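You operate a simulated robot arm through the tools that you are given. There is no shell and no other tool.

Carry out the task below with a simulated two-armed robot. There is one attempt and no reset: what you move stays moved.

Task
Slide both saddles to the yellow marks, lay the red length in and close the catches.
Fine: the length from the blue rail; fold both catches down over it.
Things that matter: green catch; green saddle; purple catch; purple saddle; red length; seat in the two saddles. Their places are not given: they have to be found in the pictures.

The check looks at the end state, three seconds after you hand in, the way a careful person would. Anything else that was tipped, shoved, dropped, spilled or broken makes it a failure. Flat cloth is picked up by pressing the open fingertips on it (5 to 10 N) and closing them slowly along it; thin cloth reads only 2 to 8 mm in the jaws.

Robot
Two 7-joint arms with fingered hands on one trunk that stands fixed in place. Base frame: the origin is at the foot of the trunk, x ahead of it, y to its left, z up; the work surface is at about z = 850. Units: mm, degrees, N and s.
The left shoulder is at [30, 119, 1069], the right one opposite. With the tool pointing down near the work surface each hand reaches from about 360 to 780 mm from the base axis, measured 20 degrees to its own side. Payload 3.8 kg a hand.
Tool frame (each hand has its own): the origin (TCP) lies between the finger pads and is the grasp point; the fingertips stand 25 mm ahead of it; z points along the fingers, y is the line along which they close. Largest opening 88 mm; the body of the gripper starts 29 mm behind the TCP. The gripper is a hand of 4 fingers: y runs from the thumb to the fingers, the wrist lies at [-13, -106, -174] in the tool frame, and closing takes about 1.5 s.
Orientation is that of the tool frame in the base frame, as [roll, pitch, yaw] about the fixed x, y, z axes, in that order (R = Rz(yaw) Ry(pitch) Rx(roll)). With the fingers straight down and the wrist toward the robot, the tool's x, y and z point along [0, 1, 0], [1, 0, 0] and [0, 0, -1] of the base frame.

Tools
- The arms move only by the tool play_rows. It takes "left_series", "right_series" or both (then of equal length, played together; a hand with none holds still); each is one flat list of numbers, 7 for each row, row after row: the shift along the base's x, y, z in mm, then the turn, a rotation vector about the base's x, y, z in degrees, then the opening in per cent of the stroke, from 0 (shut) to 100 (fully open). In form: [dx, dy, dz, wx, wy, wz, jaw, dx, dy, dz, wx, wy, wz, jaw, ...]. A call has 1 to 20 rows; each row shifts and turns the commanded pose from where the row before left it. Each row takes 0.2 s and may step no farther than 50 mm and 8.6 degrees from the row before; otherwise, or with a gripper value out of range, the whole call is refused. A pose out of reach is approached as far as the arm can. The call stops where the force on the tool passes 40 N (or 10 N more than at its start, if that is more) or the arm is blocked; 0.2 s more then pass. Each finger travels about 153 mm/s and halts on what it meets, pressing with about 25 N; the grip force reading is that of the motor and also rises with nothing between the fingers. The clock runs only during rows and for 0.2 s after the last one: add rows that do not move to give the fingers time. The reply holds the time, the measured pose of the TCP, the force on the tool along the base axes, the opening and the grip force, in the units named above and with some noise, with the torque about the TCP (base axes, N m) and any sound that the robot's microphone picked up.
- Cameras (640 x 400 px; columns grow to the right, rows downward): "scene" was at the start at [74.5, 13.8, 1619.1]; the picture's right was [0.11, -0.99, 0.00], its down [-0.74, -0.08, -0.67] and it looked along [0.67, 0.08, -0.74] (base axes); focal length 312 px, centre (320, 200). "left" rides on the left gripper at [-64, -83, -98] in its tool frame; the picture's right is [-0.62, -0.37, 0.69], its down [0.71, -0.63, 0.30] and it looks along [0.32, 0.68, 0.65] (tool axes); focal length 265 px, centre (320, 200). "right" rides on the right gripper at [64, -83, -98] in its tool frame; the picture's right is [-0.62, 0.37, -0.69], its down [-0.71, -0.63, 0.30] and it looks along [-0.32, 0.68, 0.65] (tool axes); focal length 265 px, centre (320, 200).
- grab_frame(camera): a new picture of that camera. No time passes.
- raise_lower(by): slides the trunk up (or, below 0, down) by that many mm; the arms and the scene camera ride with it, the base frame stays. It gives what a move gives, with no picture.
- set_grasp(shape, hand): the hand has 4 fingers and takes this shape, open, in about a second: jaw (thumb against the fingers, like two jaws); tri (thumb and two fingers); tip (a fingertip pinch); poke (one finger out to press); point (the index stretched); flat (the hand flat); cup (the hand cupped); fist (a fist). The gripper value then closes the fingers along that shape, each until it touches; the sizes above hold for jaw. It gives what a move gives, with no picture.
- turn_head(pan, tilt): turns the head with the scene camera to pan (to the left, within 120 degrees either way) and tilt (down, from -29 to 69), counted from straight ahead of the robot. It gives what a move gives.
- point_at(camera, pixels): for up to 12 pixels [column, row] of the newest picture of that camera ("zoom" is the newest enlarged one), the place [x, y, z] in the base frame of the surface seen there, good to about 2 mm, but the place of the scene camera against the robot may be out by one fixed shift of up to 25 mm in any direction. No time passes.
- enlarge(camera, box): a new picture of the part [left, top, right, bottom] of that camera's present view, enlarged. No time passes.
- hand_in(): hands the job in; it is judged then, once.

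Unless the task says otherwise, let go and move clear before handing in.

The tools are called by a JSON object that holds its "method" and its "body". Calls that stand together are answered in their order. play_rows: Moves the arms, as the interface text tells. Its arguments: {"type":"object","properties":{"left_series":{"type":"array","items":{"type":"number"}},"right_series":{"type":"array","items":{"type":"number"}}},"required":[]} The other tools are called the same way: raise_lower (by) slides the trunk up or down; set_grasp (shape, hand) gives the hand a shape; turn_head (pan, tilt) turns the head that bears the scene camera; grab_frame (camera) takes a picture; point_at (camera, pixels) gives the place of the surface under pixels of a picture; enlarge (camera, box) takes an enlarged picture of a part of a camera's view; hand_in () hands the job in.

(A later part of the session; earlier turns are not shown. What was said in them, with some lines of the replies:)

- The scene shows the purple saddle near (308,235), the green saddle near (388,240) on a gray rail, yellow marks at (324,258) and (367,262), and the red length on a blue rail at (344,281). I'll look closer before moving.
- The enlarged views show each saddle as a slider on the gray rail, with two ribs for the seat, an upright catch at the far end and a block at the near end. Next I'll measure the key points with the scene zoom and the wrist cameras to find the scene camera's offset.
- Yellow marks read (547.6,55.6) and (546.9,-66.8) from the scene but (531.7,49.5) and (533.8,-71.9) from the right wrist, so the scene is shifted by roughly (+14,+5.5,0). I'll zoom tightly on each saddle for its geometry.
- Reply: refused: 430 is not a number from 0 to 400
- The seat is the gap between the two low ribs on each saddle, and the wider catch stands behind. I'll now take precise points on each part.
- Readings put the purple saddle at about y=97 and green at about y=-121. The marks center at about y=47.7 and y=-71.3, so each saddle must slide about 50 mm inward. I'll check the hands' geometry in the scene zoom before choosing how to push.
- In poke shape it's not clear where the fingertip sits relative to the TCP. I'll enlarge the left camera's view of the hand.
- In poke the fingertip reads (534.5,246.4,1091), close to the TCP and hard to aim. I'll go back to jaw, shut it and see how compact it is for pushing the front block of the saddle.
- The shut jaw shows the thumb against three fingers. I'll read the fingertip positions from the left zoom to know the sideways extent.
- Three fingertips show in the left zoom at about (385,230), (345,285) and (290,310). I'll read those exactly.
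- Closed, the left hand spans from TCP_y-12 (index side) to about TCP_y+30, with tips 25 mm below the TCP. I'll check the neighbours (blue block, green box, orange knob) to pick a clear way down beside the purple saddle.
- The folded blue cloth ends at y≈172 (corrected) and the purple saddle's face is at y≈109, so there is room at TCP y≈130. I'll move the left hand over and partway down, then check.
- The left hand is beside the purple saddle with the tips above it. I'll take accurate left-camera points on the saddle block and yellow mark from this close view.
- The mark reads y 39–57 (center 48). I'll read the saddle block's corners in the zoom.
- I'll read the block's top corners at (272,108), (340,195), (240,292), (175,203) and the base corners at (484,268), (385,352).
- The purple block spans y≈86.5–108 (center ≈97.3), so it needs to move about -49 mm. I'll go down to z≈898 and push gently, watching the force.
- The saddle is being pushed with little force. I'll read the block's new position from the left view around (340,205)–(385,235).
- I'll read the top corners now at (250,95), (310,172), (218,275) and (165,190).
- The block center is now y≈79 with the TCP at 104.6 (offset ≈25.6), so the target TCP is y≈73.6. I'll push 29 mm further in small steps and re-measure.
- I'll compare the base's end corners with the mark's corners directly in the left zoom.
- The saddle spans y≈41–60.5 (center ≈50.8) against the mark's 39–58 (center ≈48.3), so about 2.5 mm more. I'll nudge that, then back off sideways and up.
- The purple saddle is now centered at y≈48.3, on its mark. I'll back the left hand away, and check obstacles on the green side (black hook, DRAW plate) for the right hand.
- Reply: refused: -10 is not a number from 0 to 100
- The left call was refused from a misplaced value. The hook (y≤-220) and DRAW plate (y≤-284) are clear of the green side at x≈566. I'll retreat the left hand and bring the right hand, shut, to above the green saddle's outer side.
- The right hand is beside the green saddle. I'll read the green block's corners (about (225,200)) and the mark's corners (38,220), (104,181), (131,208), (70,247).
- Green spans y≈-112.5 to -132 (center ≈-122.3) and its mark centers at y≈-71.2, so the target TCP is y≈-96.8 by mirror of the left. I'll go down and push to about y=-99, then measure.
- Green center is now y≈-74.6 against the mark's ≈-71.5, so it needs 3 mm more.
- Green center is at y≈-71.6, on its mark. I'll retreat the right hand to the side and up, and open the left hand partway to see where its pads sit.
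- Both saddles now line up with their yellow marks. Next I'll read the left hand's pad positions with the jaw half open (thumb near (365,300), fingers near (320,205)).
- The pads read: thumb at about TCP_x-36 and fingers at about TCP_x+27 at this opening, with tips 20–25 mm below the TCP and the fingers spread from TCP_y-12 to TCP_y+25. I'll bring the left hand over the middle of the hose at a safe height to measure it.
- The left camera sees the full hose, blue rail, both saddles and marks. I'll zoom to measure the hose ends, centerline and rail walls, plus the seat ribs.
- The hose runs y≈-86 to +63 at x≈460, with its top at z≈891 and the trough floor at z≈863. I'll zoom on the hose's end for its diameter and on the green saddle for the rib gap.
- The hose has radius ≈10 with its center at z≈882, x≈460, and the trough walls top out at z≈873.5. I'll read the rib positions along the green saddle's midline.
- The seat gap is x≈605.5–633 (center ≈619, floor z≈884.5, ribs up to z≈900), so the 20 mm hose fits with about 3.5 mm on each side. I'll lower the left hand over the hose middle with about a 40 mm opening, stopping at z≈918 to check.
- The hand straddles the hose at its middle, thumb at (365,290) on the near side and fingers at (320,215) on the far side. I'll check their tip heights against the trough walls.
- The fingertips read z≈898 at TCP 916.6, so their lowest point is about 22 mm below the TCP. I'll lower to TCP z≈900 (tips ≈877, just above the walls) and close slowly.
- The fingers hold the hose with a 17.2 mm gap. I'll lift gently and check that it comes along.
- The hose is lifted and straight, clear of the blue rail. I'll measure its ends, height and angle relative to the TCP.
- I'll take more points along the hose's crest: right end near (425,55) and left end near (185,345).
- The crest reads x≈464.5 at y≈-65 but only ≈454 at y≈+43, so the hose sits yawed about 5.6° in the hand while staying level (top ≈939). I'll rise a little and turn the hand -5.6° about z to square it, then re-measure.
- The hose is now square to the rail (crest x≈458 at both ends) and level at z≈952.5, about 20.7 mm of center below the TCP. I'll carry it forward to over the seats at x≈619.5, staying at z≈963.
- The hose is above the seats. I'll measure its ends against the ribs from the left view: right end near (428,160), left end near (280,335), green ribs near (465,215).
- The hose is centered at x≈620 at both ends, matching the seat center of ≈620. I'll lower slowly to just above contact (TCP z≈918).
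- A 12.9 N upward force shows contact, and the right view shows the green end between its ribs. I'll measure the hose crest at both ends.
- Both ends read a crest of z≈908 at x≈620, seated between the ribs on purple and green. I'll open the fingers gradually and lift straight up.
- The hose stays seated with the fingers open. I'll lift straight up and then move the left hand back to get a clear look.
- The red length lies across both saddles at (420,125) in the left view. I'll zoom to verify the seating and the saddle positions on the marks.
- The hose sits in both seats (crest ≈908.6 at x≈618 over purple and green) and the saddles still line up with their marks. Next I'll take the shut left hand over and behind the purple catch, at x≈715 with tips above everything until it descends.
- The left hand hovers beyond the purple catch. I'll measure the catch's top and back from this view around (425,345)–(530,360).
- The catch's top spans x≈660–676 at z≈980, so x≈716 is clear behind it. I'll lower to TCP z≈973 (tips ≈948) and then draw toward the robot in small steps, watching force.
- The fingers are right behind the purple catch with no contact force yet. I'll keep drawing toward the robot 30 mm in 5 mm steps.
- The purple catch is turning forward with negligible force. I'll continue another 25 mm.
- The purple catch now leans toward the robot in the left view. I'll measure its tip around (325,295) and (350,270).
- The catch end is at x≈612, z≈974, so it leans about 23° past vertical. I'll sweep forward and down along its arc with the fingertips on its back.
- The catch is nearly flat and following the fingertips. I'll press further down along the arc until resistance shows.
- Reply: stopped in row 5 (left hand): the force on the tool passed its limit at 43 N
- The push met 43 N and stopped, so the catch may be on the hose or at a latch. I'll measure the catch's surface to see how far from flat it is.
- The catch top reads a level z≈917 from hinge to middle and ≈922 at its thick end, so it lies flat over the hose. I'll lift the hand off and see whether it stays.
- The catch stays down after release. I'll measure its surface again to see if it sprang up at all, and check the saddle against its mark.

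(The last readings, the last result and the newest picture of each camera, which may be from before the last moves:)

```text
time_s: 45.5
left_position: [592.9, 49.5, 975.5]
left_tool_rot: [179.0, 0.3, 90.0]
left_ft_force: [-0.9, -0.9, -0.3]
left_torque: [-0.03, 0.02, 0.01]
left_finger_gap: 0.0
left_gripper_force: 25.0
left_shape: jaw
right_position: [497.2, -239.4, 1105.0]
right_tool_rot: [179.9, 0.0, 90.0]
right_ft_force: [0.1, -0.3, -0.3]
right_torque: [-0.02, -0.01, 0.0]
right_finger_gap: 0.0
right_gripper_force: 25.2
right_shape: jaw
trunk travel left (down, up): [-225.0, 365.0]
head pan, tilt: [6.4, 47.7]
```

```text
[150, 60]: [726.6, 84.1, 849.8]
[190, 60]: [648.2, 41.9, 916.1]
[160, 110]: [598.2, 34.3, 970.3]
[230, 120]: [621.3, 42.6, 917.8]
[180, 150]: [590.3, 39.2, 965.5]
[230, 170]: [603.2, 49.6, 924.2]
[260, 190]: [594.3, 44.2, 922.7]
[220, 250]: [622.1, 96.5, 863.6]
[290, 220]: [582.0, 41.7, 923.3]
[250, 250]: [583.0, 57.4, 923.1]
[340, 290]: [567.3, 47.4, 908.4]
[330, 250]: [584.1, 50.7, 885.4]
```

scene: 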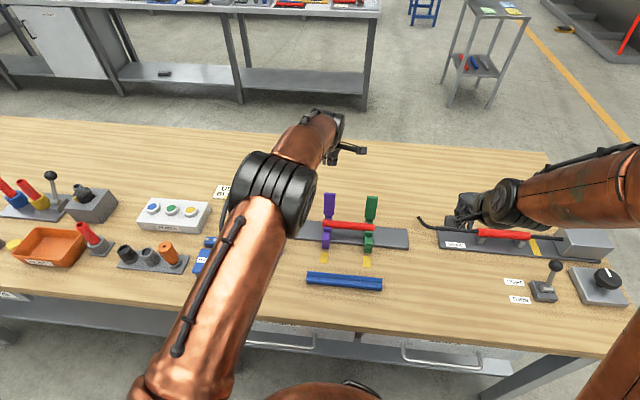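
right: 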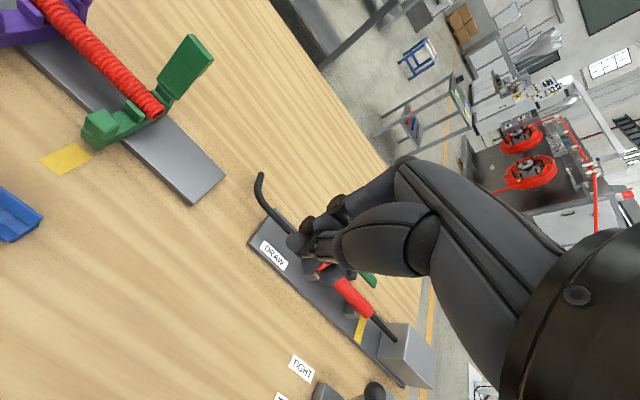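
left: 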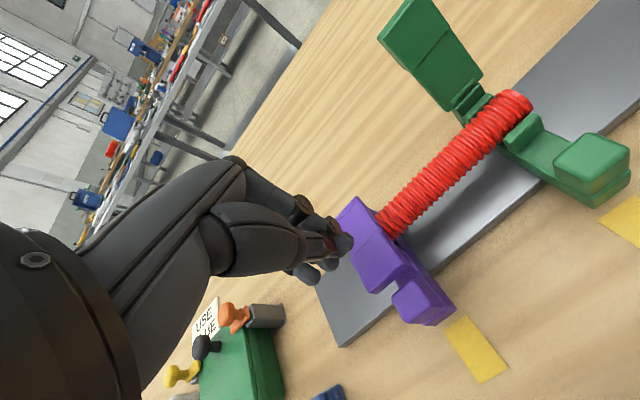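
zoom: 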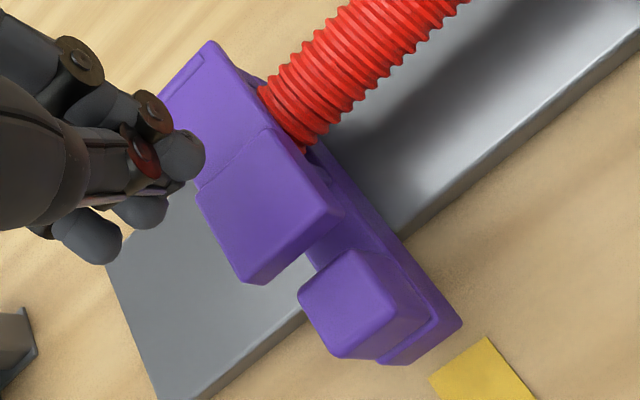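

After release the thick end reads z≈923 against ≈921.5 while pressed, so it rose at most 1–2 mm. I'll press once more nearer the end to make sure it's fully home and listen for a latch.

{"method": "play_rows", "body": {"left_series": [-2, -1, -10, 0, 0, 0, 0, -2, 0, -10, 0, 0, 0, 0, 0, 0, -4, 0, 0, 0, 0, 0, 0, -3, 0, 0, 0, 0, 0, 0, -2, 0, 0, 0, 0, 0, 0, -2, 0, 0, 0, 0, 0, 0, -2, 0, 0, 0, 0, 0, 0, -1, 0, 0, 0, 0, 0, 0, 0, 0, 0, 0, 0]}}

{"method": "enlarge", "body": {"camera": "left", "box": [300, 180, 460, 340]}}

{"method": "point_at", "body": {"camera": "zoom", "pixels": [[190, 60], [230, 120], [260, 170], [260, 190], [290, 220], [250, 250], [340, 290], [200, 100], [230, 150]]}}

```text
time_s: 47.5
left_position: [589.3, 46.4, 945.3]
left_tool_rot: [178.6, 0.4, 89.9]
left_ft_force: [3.4, 0.1, 13.4]
left_torque: [0.02, -0.03, -0.02]
left_finger_gap: 0.2
left_gripper_force: 25.2
left_shape: jaw
right_position: [496.9, -239.5, 1104.8]
right_tool_rot: [180.0, 0.0, 90.0]
right_ft_force: [-0.2, -0.1, 0.4]
right_torque: [0.03, 0.01, 0.03]
right_finger_gap: 0.0
right_gripper_force: 25.3
right_shape: jaw
trunk travel left (down, up): [-225.0, 365.0]
head pan, tilt: [6.4, 47.7]
```

```text
2.50 times, centred on (380, 260) of left
```

zoom: 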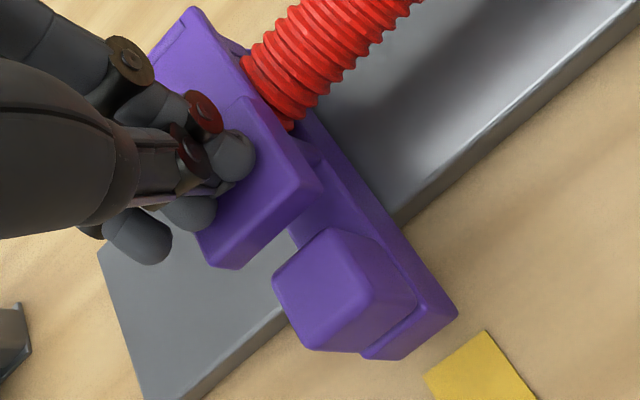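

```text
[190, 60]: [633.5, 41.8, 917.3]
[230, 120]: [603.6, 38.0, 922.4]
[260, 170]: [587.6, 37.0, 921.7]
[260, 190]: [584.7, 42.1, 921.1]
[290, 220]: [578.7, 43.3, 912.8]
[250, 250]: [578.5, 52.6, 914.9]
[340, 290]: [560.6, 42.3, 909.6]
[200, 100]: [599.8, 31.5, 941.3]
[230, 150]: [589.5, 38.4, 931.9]
```

The catch holds firm at the same height (thick end ≈921.5, thin part ≈917, level), so purple is home. I'll withdraw the left hand up and away to its side.

{"method": "play_rows", "body": {"left_series": [0, 0, 10, 0.7, 0, 0, 0, 0, 0, 30, 0.7, 0, 0, 0, 0, 0, 40, 0, 0, 0, 0, 0, 0, 40, 0, 0, 0, 0, -10, 40, 20, 0, 0, 0, 0, -10, 45, 10, 0, 0, 0, 0, -10, 45, 0, 0, 0, 0, 0, -10, 45, 0, 0, 0, 0, 0, -10, 30, 0, 0, 0, 0, 0, 0, 0, 0, 0, 0, 0, 0]}}

{"method": "grab_frame", "body": {"camera": "scene"}}

{"method": "enlarge", "body": {"camera": "scene", "box": [300, 180, 400, 280]}}

{"method": "enlarge", "body": {"camera": "left", "box": [400, 0, 640, 220]}}

```text
time_s: 49.7
left_position: [539.8, 251.8, 1092.1]
left_tool_rot: [179.1, -1.0, 89.9]
left_ft_force: [0.4, -0.5, -0.1]
left_torque: [-0.02, -0.01, 0.03]
left_finger_gap: 0.0
left_gripper_force: 25.2
left_shape: jaw
right_position: [497.1, -239.1, 1103.8]
right_tool_rot: [180.0, 0.0, 90.0]
right_ft_force: [0.4, 0.3, 0.9]
right_torque: [-0.04, -0.02, 0.0]
right_finger_gap: 0.2
right_gripper_force: 24.9
right_shape: jaw
trunk travel left (down, up): [-225.0, 365.0]
head pan, tilt: [6.4, 47.7]
```

```text
taken
```

scene: 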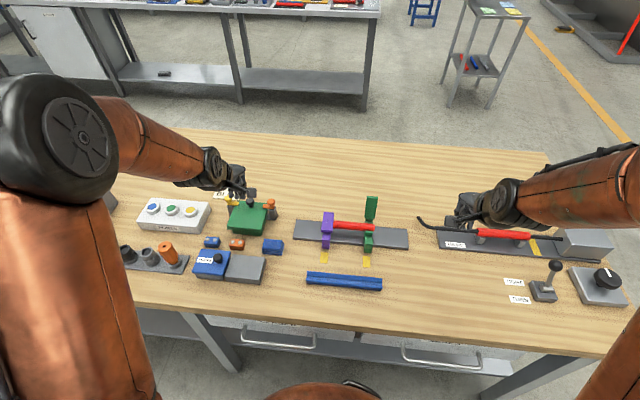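

```text
4.00 times, centred on (350, 230) of scene
```

zoom: 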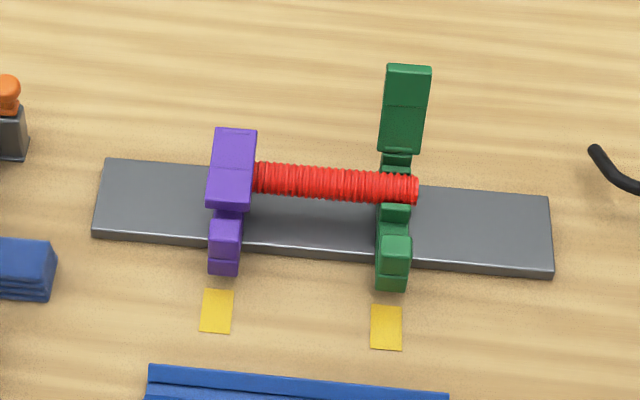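

```text
1.82 times, centred on (520, 110) of left
```

zoom: 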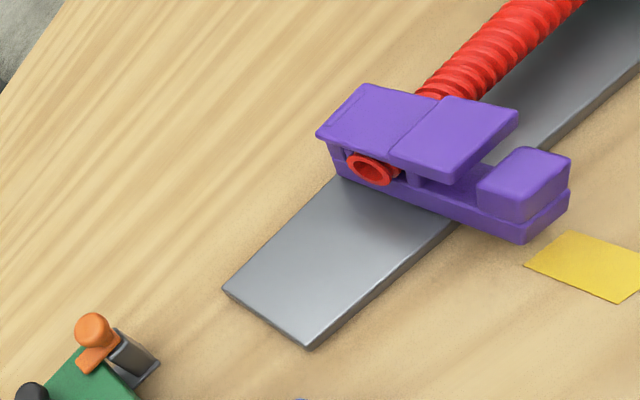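

The scene shows purple closed with its saddle over its mark. From the left zoom I'll measure the closed catch's edges to judge whether it's truly flat.

{"method": "enlarge", "body": {"camera": "left", "box": [510, 30, 630, 140]}}

{"method": "point_at", "body": {"camera": "zoom", "pixels": [[50, 120], [100, 80], [150, 110], [120, 150], [200, 120], [250, 150], [300, 180], [220, 200], [280, 240], [370, 230], [440, 260], [400, 300]]}}

```text
3.64 times, centred on (570, 85) of left
```

zoom: 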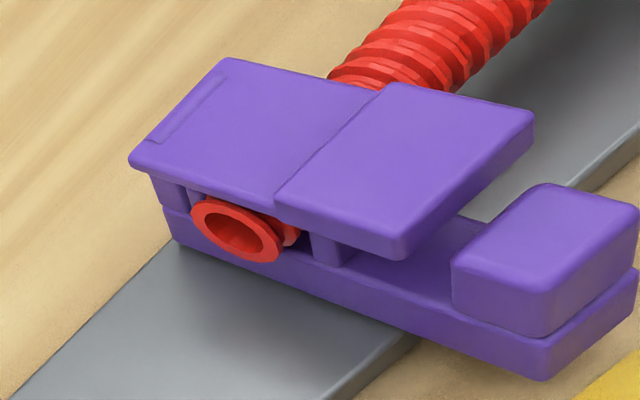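

```text
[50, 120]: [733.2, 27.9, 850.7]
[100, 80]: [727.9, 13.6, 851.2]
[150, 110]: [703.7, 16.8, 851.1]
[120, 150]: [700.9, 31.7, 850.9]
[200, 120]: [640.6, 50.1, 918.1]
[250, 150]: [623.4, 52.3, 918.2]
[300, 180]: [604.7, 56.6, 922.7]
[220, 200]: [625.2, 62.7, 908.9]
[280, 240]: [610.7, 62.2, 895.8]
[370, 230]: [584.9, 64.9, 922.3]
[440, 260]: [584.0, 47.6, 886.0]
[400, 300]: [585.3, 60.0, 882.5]
```

The purple catch lies flat and parallel to its base over the hose end, so it is properly closed. I'll bring the right hand, shut, over and behind the green catch at y≈-71.6 the same way.

{"method": "play_rows", "body": {"right_series": [31.3, 24, -5, 0, 0, 0, 0, 31.3, 24, -5, 0, 0, 0, 0, 31.3, 24, -5, 0, 0, 0, 0, 31.3, 24, -5, 0, 0, 0, 0, 31.3, 24, -5, 0, 0, 0, 0, 31.3, 24, -5, 0, 0, 0, 0, 31.3, 23.5, -5, 0, 0, 0, 0, 0, 0, 0, 0, 0, 0, 0, 0, 0, 0, 0, 0, 0, 0]}}

{"method": "grab_frame", "body": {"camera": "right"}}

{"method": "enlarge", "body": {"camera": "scene", "box": [300, 130, 440, 260]}}

```text
time_s: 51.7
left_position: [539.3, 252.4, 1092.3]
left_tool_rot: [179.0, -1.1, 90.1]
left_ft_force: [-0.7, 0.3, -0.7]
left_torque: [0.03, 0.0, 0.01]
left_finger_gap: 0.0
left_gripper_force: 24.8
left_shape: jaw
right_position: [718.1, -72.1, 1067.1]
right_tool_rot: [-180.0, 0.0, 90.0]
right_ft_force: [0.0, 0.1, 0.4]
right_torque: [0.0, 0.01, -0.02]
right_finger_gap: 0.3
right_gripper_force: 24.5
right_shape: jaw
trunk travel left (down, up): [-225.0, 365.0]
head pan, tilt: [6.4, 47.7]
```

```text
taken
```

right: 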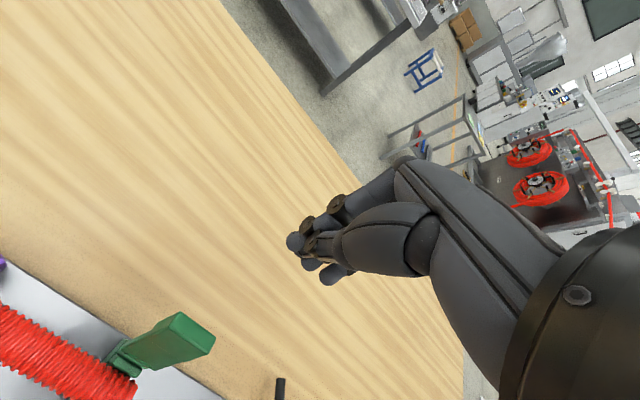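

```text
3.08 times, centred on (370, 195) of scene
```

zoom: 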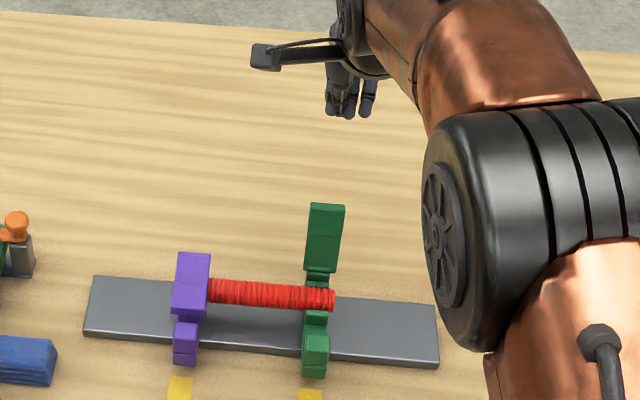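

The right hand is beyond the green catch, clear of the hook. I'll lower to z≈975 and begin drawing toward the robot.

{"method": "play_rows", "body": {"right_series": [0, 0, -30, 0, 0, 0, 0, 0, 0, -32, 0, 0, 0, 0, 0, 0, -30, 0, 0, 0, 0, 0, 0, 0, 0, 0, 0, 0, -6, 0, 0, 0, 0, 0, 0, -6, 0, 0, 0, 0, 0, 0, -6, 0, 0, 0, 0, 0, 0, -6, 0, 0, 0, 0, 0, 0, -6, 0, 0, 0, 0, 0, 0, -6, 0, 0, 0, 0, 0, 0, -5, 0, 0, 0, 0, 0, 0, -5, 0, 0, 0, 0, 0, 0, -5, 0, 0, 0, 0, 0, 0, 0, 0, 0, 0, 0, 0, 0]}}

{"method": "grab_frame", "body": {"camera": "right"}}

{"method": "enlarge", "body": {"camera": "scene", "box": [300, 130, 440, 260]}}

```text
time_s: 54.7
left_position: [540.0, 251.4, 1092.0]
left_tool_rot: [179.1, -1.1, 90.1]
left_ft_force: [-0.2, -0.7, 0.8]
left_torque: [-0.01, 0.0, -0.01]
left_finger_gap: 0.4
left_gripper_force: 24.4
left_shape: jaw
right_position: [664.9, -71.3, 977.6]
right_tool_rot: [-180.0, 0.0, 90.0]
right_ft_force: [0.5, 0.3, -0.2]
right_torque: [-0.01, 0.0, -0.01]
right_finger_gap: 0.1
right_gripper_force: 25.3
right_shape: jaw
trunk travel left (down, up): [-225.0, 365.0]
head pan, tilt: [6.4, 47.7]
```

```text
taken
```

right: 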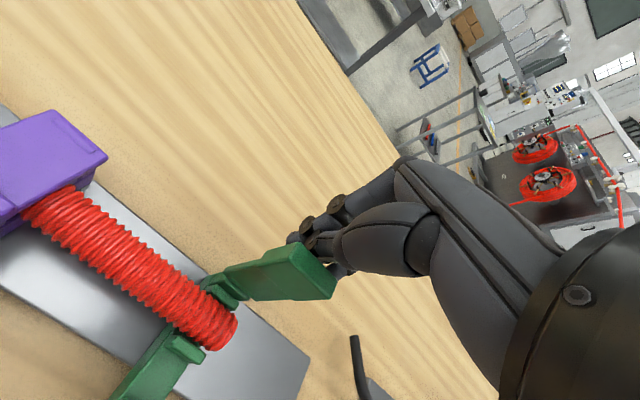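

```text
3.08 times, centred on (370, 195) of scene
```

zoom: 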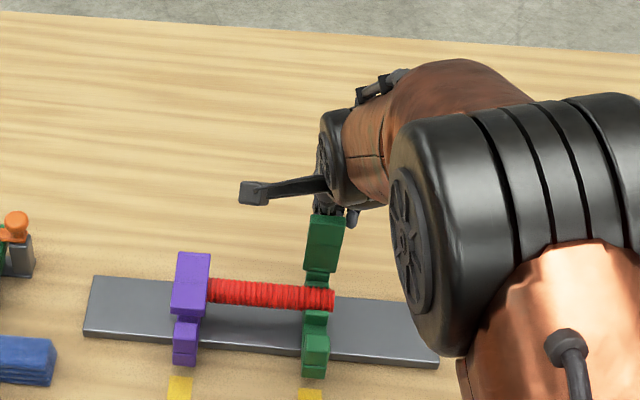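

The green catch is turning forward with almost no force. I'll continue the pull and then the downward arc as I did on purple.

{"method": "play_rows", "body": {"right_series": [-5, 0, 0, 0, 0, 0, 0, -5, 0, 0, 0, 0, 0, 0, -5, 0, 0, 0, 0, 0, 0, -5, 0, 0, 0, 0, 0, 0, -5, 0, 0, 0, 0, 0, 0, -5, 0, -2, 0, 0, 0, 0, -7, 0, 0, 0, 0, 0, 0, -8, 0, 0, 0, 0, 0, 0, -7, 0, -4, 0, 0, 0, 0, -7, 0, -5, 0, 0, 0, 0, -5, 0, -6, 0, 0, 0, 0, -4, 0, -6, 0, 0, 0, 0, 0, 0, 0, 0, 0, 0, 0]}}

{"method": "grab_frame", "body": {"camera": "right"}}

{"method": "enlarge", "body": {"camera": "scene", "box": [300, 130, 440, 260]}}

```text
time_s: 57.5
left_position: [539.4, 251.9, 1092.3]
left_tool_rot: [179.1, -1.2, 90.1]
left_ft_force: [-0.3, -0.2, 0.0]
left_torque: [0.0, -0.01, 0.0]
left_finger_gap: 0.0
left_gripper_force: 24.9
left_shape: jaw
right_position: [596.6, -72.1, 954.2]
right_tool_rot: [179.9, 0.0, 90.0]
right_ft_force: [-0.7, 0.4, -0.1]
right_torque: [-0.03, -0.04, -0.04]
right_finger_gap: 0.0
right_gripper_force: 25.3
right_shape: jaw
trunk travel left (down, up): [-225.0, 365.0]
head pan, tilt: [6.4, 47.7]
```

```text
taken
```

right: 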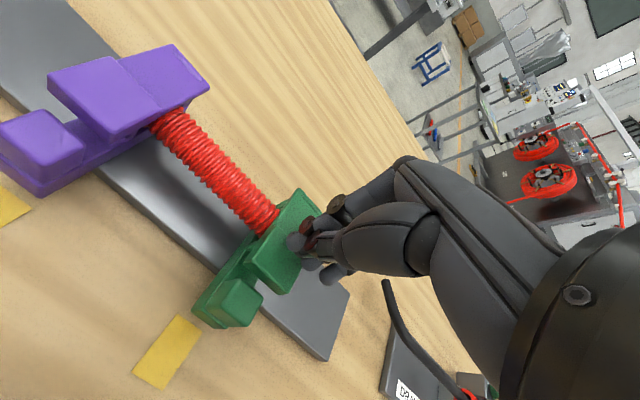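

```text
3.08 times, centred on (370, 195) of scene
```

zoom: 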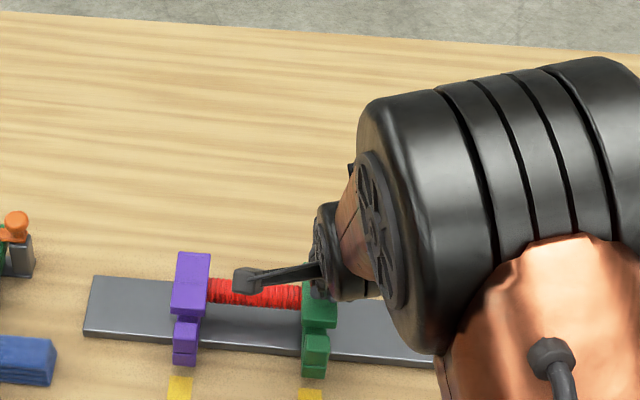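

The green catch is nearly flat under the fingertips. I'll press it down in small steps to contact.

{"method": "play_rows", "body": {"right_series": [-3, 0, -3, 0, 0, 0, 0, -2, 0, -3, 0, 0, 0, 0, -1, 0, -2, 0, 0, 0, 0, 0, 0, -2, 0, 0, 0, 0, 0, 0, -1.5, 0, 0, 0, 0, 0, 0, -1.5, 0, 0, 0, 0, 0, 0, -1, 0, 0, 0, 0, 0, 0, 0, 0, 0, 0, 0]}}

{"method": "enlarge", "body": {"camera": "right", "box": [180, 170, 340, 340]}}

{"method": "point_at", "body": {"camera": "zoom", "pixels": [[280, 100], [300, 60], [270, 150], [230, 200], [250, 230], [200, 230], [290, 130], [260, 190], [150, 290], [140, 320]]}}

```text
time_s: 59.3
left_position: [537.9, 252.9, 1093.1]
left_tool_rot: [178.9, -1.1, 90.0]
left_ft_force: [0.8, -0.2, -0.5]
left_torque: [0.01, 0.06, 0.01]
left_finger_gap: 0.0
left_gripper_force: 25.2
left_shape: jaw
right_position: [591.5, -70.5, 944.2]
right_tool_rot: [179.4, 0.0, 90.0]
right_ft_force: [7.0, 0.9, 31.9]
right_torque: [0.01, -0.22, 0.04]
right_finger_gap: 0.0
right_gripper_force: 24.4
right_shape: jaw
trunk travel left (down, up): [-225.0, 365.0]
head pan, tilt: [6.4, 47.7]
```

```text
2.35 times, centred on (260, 255) of right
```

zoom: 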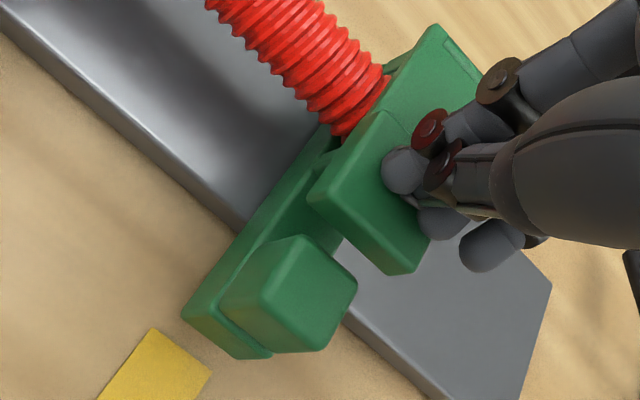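

```text
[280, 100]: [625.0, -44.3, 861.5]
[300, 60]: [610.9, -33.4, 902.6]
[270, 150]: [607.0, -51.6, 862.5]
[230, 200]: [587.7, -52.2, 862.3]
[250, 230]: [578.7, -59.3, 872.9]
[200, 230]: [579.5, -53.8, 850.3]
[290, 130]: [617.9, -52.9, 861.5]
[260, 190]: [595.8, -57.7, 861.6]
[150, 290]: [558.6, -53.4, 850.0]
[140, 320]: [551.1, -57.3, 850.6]
```

The push holds at 32 N with TCP z≈944, the same height as purple. I'll measure the green catch surface at (430,60), (375,150) and (370,220), then lift off.

{"method": "point_at", "body": {"camera": "zoom", "pixels": [[430, 50], [420, 80], [400, 95], [375, 140], [350, 170], [370, 200], [400, 240], [370, 230], [300, 280], [225, 295]]}}

{"method": "play_rows", "body": {"right_series": [0, 0, 5, 0, 0, 0, 0, 0, 0, 10, 0, 0, 0, 0, 0, 0, 20, 0, 0, 0, 0, 0, 0, 30, 0, 0, 0, 0, 0, 0, 40, 0, 0, 0, 0, 0, 0, 0, 0, 0, 0, 0]}}

{"method": "grab_frame", "body": {"camera": "right"}}

{"method": "grab_frame", "body": {"camera": "left"}}

```text
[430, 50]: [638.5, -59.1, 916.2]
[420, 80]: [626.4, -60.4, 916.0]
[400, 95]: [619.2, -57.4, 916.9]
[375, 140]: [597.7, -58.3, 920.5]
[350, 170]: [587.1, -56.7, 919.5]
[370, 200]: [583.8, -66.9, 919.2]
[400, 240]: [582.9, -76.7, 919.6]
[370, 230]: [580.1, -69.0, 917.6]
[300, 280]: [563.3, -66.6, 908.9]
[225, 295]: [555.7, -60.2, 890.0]
```

```text
time_s: 60.7
left_position: [540.4, 251.9, 1092.2]
left_tool_rot: [179.0, -1.1, 90.0]
left_ft_force: [0.8, 0.4, 0.0]
left_torque: [-0.03, -0.03, -0.01]
left_finger_gap: 0.0
left_gripper_force: 25.0
left_shape: jaw
right_position: [589.8, -72.3, 1044.0]
right_tool_rot: [-180.0, 0.1, 90.0]
right_ft_force: [-0.2, 0.5, 0.1]
right_torque: [-0.03, -0.01, 0.03]
right_finger_gap: 0.0
right_gripper_force: 24.8
right_shape: jaw
trunk travel left (down, up): [-225.0, 365.0]
head pan, tilt: [6.4, 47.7]
```

```text
taken
```

right: 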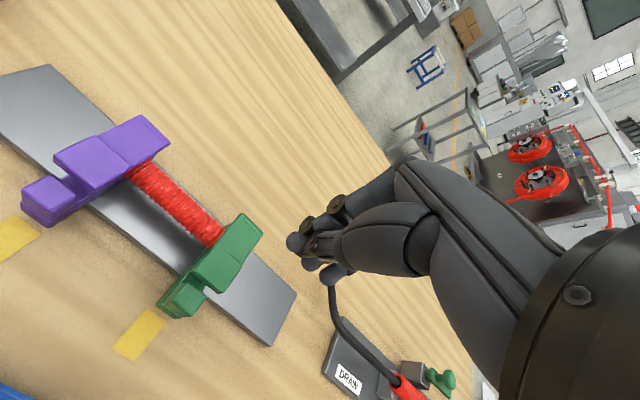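

```text
taken
```

left: 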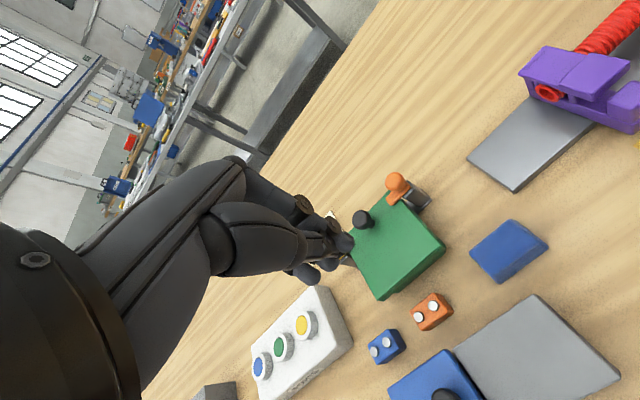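

Both catches stay down. I'll measure both catch surfaces now, from the right view, for any difference between them.

{"method": "enlarge", "body": {"camera": "right", "box": [140, 200, 290, 340]}}

{"method": "point_at", "body": {"camera": "zoom", "pixels": [[310, 60], [330, 90], [290, 80], [320, 120], [270, 130], [250, 160], [290, 170], [240, 170], [260, 200], [280, 220], [120, 270], [180, 300]]}}

{"method": "enlarge", "body": {"camera": "right", "box": [10, 100, 190, 240]}}

{"method": "point_at", "body": {"camera": "zoom", "pixels": [[470, 80], [500, 130], [440, 90], [450, 130], [400, 100], [300, 130], [330, 170], [220, 180], [270, 210], [200, 170], [130, 270], [80, 290]]}}

```text
2.86 times, centred on (215, 270) of right
```

zoom: 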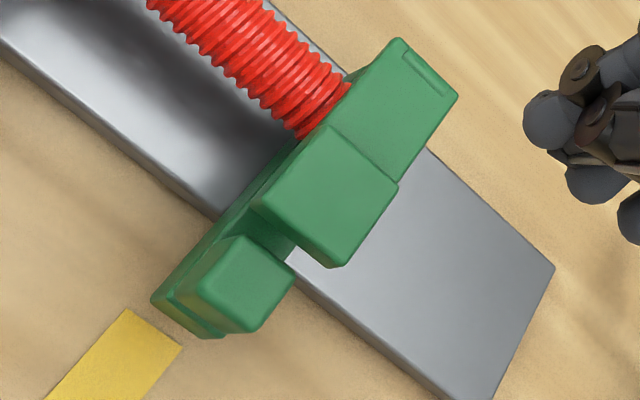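

```text
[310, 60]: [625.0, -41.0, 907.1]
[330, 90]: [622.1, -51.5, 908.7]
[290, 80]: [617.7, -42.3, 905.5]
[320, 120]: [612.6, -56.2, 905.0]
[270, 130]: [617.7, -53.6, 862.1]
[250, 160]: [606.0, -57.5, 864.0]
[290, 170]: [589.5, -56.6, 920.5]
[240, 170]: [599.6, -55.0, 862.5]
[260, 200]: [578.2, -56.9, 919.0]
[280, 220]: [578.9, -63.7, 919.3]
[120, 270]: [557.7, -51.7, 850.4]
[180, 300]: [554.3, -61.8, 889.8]
```

```text
2.86 times, centred on (100, 170) of right
```

zoom: 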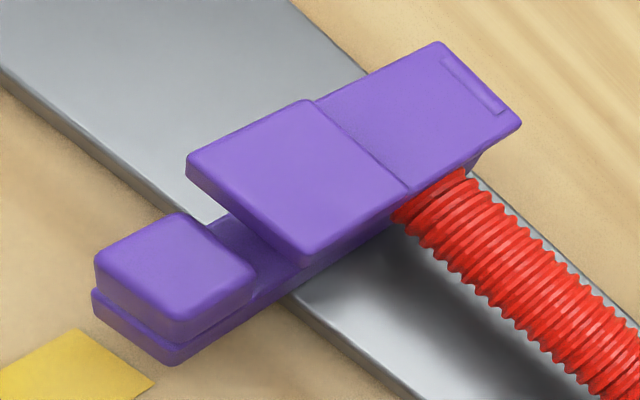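

```text
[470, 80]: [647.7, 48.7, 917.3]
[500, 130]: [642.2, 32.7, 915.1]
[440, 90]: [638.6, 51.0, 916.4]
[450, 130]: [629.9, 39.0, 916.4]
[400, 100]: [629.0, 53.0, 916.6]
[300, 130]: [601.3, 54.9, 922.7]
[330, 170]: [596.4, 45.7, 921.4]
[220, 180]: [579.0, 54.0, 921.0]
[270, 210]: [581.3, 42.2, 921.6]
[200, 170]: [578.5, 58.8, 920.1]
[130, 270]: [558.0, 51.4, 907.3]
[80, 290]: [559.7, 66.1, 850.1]
```

Purple reads thin ≈916.4 and thick ≈921.3; green thick reads ≈919.5. I'll take matching points across both catches for a fair comparison of their slopes.

{"method": "point_at", "body": {"camera": "zoom", "pixels": [[430, 60], [450, 100], [470, 130], [400, 130], [370, 110], [350, 100], [310, 110], [290, 160], [350, 190], [310, 230], [250, 150], [210, 160]]}}

{"method": "enlarge", "body": {"camera": "right", "box": [140, 200, 290, 340]}}

{"method": "point_at", "body": {"camera": "zoom", "pixels": [[400, 55], [430, 85], [400, 90], [380, 110], [400, 150], [360, 120], [340, 140], [370, 190], [320, 180], [300, 200], [330, 250], [280, 190]]}}

```text
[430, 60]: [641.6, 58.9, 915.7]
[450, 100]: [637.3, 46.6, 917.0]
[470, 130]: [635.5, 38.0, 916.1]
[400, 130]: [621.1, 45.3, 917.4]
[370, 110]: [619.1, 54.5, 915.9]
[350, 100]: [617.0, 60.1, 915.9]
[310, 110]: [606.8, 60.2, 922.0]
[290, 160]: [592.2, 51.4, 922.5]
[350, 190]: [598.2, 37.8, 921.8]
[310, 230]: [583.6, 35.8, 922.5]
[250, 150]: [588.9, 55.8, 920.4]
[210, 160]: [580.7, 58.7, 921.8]
```

```text
2.86 times, centred on (215, 270) of right
```

zoom: 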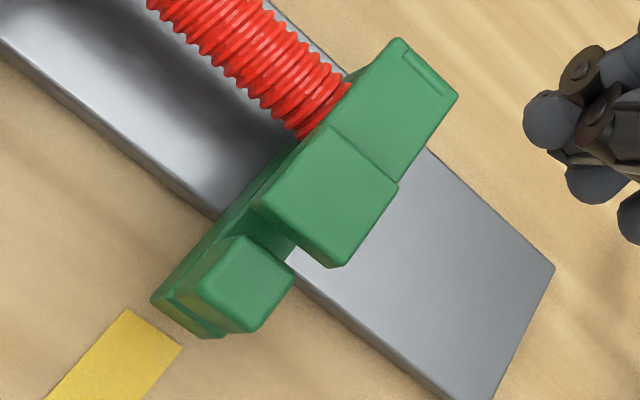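

```text
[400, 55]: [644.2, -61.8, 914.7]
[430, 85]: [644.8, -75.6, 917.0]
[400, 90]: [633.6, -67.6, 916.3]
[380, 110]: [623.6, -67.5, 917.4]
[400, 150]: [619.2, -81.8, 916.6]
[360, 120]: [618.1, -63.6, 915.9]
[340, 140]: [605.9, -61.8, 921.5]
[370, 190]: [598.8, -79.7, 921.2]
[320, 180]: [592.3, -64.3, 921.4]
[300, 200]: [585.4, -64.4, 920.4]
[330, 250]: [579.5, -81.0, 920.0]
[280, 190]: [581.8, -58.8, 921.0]
```

Both catches read the same within a millimetre: thin ≈916.3 and thick ≈921–922, level. Finally I'll re-check both saddle blocks against their marks.

{"method": "point_at", "body": {"camera": "zoom", "pixels": [[240, 242], [288, 280], [245, 326], [202, 290], [157, 300], [205, 336], [127, 312], [178, 347]]}}

{"method": "enlarge", "body": {"camera": "right", "box": [0, 160, 140, 290]}}

{"method": "point_at", "body": {"camera": "zoom", "pixels": [[110, 100], [175, 205], [290, 130], [215, 60], [105, 160], [175, 240], [60, 215], [165, 270], [15, 370]]}}

```text
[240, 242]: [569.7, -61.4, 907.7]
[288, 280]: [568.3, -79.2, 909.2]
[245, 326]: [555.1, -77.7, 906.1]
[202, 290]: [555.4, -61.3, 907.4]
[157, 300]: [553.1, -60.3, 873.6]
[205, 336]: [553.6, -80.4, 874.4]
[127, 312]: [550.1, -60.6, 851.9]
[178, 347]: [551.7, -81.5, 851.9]
```

```text
3.08 times, centred on (70, 225) of right
```

zoom: 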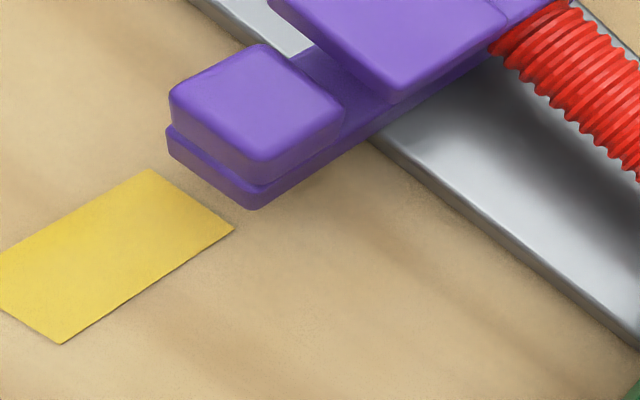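

```text
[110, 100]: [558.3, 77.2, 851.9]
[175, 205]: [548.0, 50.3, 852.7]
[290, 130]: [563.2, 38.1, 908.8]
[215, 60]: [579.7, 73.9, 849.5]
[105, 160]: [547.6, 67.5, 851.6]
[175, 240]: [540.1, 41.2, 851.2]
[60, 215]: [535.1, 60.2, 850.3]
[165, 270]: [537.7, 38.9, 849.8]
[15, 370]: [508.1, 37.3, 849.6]
```

Green's base spans y≈-60.3 to -80.4 against its mark's -60.6 to -81.5, which is well aligned. I'll read the purple base's corners at (170,140), (255,203) and its mark's corners at (150,172), (230,228).

{"method": "point_at", "body": {"camera": "zoom", "pixels": [[170, 142], [255, 203], [173, 95], [258, 158], [150, 173], [230, 228], [215, 178]]}}

{"method": "enlarge", "body": {"camera": "scene", "box": [300, 190, 400, 280]}}

```text
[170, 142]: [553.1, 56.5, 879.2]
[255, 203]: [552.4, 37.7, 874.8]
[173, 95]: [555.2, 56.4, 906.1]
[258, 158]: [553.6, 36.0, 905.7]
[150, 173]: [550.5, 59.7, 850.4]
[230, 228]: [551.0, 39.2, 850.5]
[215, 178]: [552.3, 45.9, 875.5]
```

```text
4.44 times, centred on (350, 235) of scene
```

zoom: 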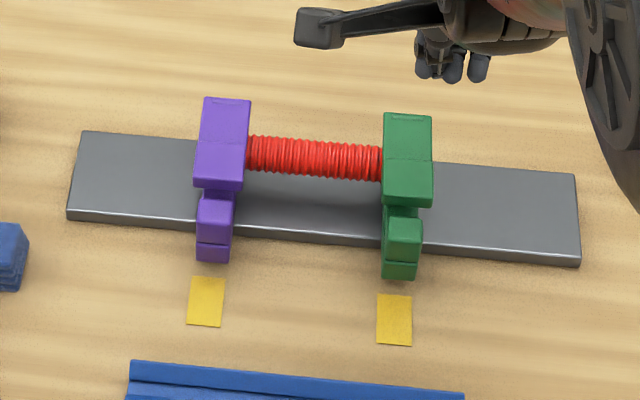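

Purple's base centers at y≈47 against its mark's ≈48.5, within about 1.5 mm, and the scene view shows both catches flat over the red length. I'll move the right hand clear and take a last look.

{"method": "play_rows", "body": {"right_series": [0, 0, 30, 0, 0, 0, 0, -26, -23, 22, 0, 0, 0, 0, -26, -23, 22, 0, 0, 0, 0, -26, -23, 22, 0, 0, 0, 0, -26, -23, 22, 0, 0, 0, 0, -26, -23, 22, 0, 0, 0, 0, -26, -23, 0, 0, 0, 0, 0, 0, 0, 0, 0, 0, 0, 0]}}

{"method": "grab_frame", "body": {"camera": "scene"}}

{"method": "grab_frame", "body": {"camera": "right"}}

{"method": "enlarge", "body": {"camera": "left", "box": [480, 0, 640, 150]}}

{"method": "enlarge", "body": {"camera": "right", "box": [0, 0, 280, 240]}}

```text
time_s: 62.5
left_position: [540.9, 252.8, 1092.4]
left_tool_rot: [179.0, -1.2, 90.0]
left_ft_force: [-0.2, 0.4, -0.2]
left_torque: [-0.02, -0.02, 0.02]
left_finger_gap: 0.2
left_gripper_force: 25.3
left_shape: jaw
right_position: [437.5, -208.9, 1184.2]
right_tool_rot: [-179.9, 0.0, 89.9]
right_ft_force: [-0.7, 0.6, -0.8]
right_torque: [0.01, -0.03, 0.0]
right_finger_gap: 0.1
right_gripper_force: 25.0
right_shape: jaw
trunk travel left (down, up): [-225.0, 365.0]
head pan, tilt: [6.4, 47.7]
```

```text
taken
```

scene: 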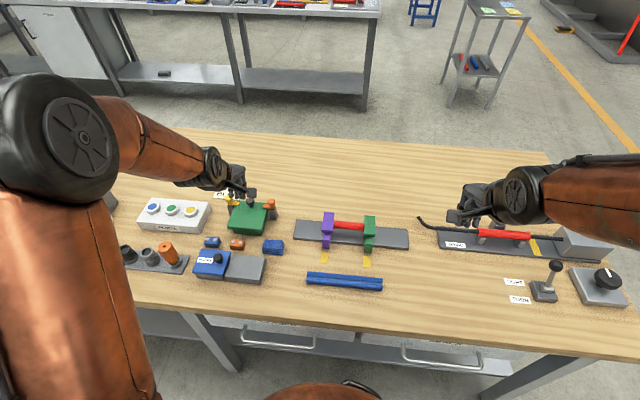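

```text
taken
```

right: 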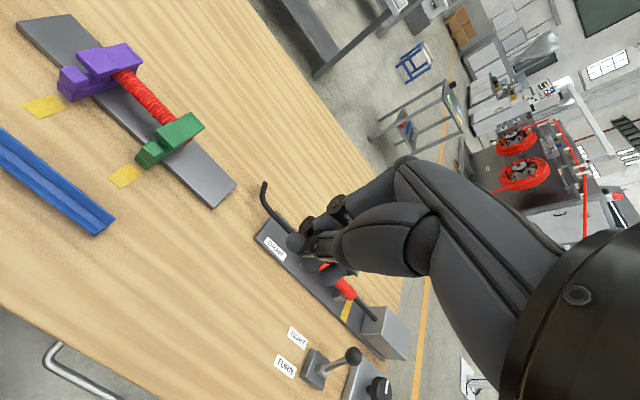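

```text
2.67 times, centred on (560, 75) of left
```

zoom: 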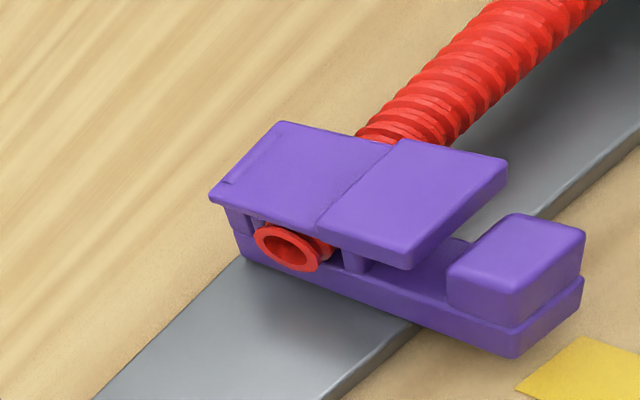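

```text
1.67 times, centred on (140, 120) of right
```

zoom: 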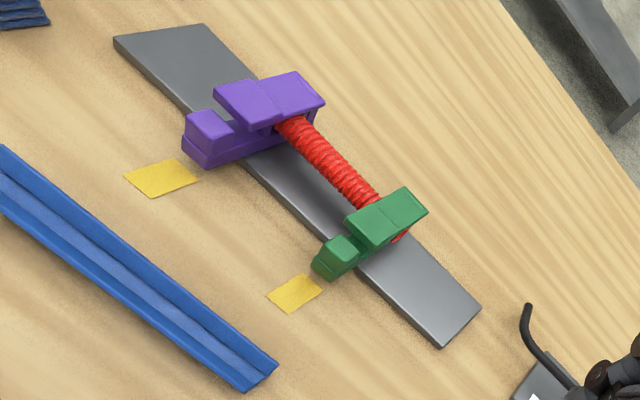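

Both hands are clear. The pictures show the saddles on their marks, the red length seated in both, both catches flat, and the blue rail and other objects where they were. I'm handing in.

{"method": "hand_in", "body": {}}

```text
The job is handed in.
```

The job is handed in. The red length now lies in both saddles and both catches are folded flat over it.

- **Saddles:** Green sits within about 1 mm of its yellow mark. Purple is about 1.5 mm off its mark.
- **Red length:** I lifted it from the blue rail with the left hand and laid it in the seats. It sits between the ribs at both ends.
- **Catches:** Both stayed down after I let go, and their tops are level to within about 1 mm. I pressed each with 30–40 N and felt a firm stop, but heard no click. I can't say whether there is a latch beyond that.
- **Surroundings:** In the last pictures the blue rail and the other things on the bench looked undisturbed. Both hands were clear when I handed in.
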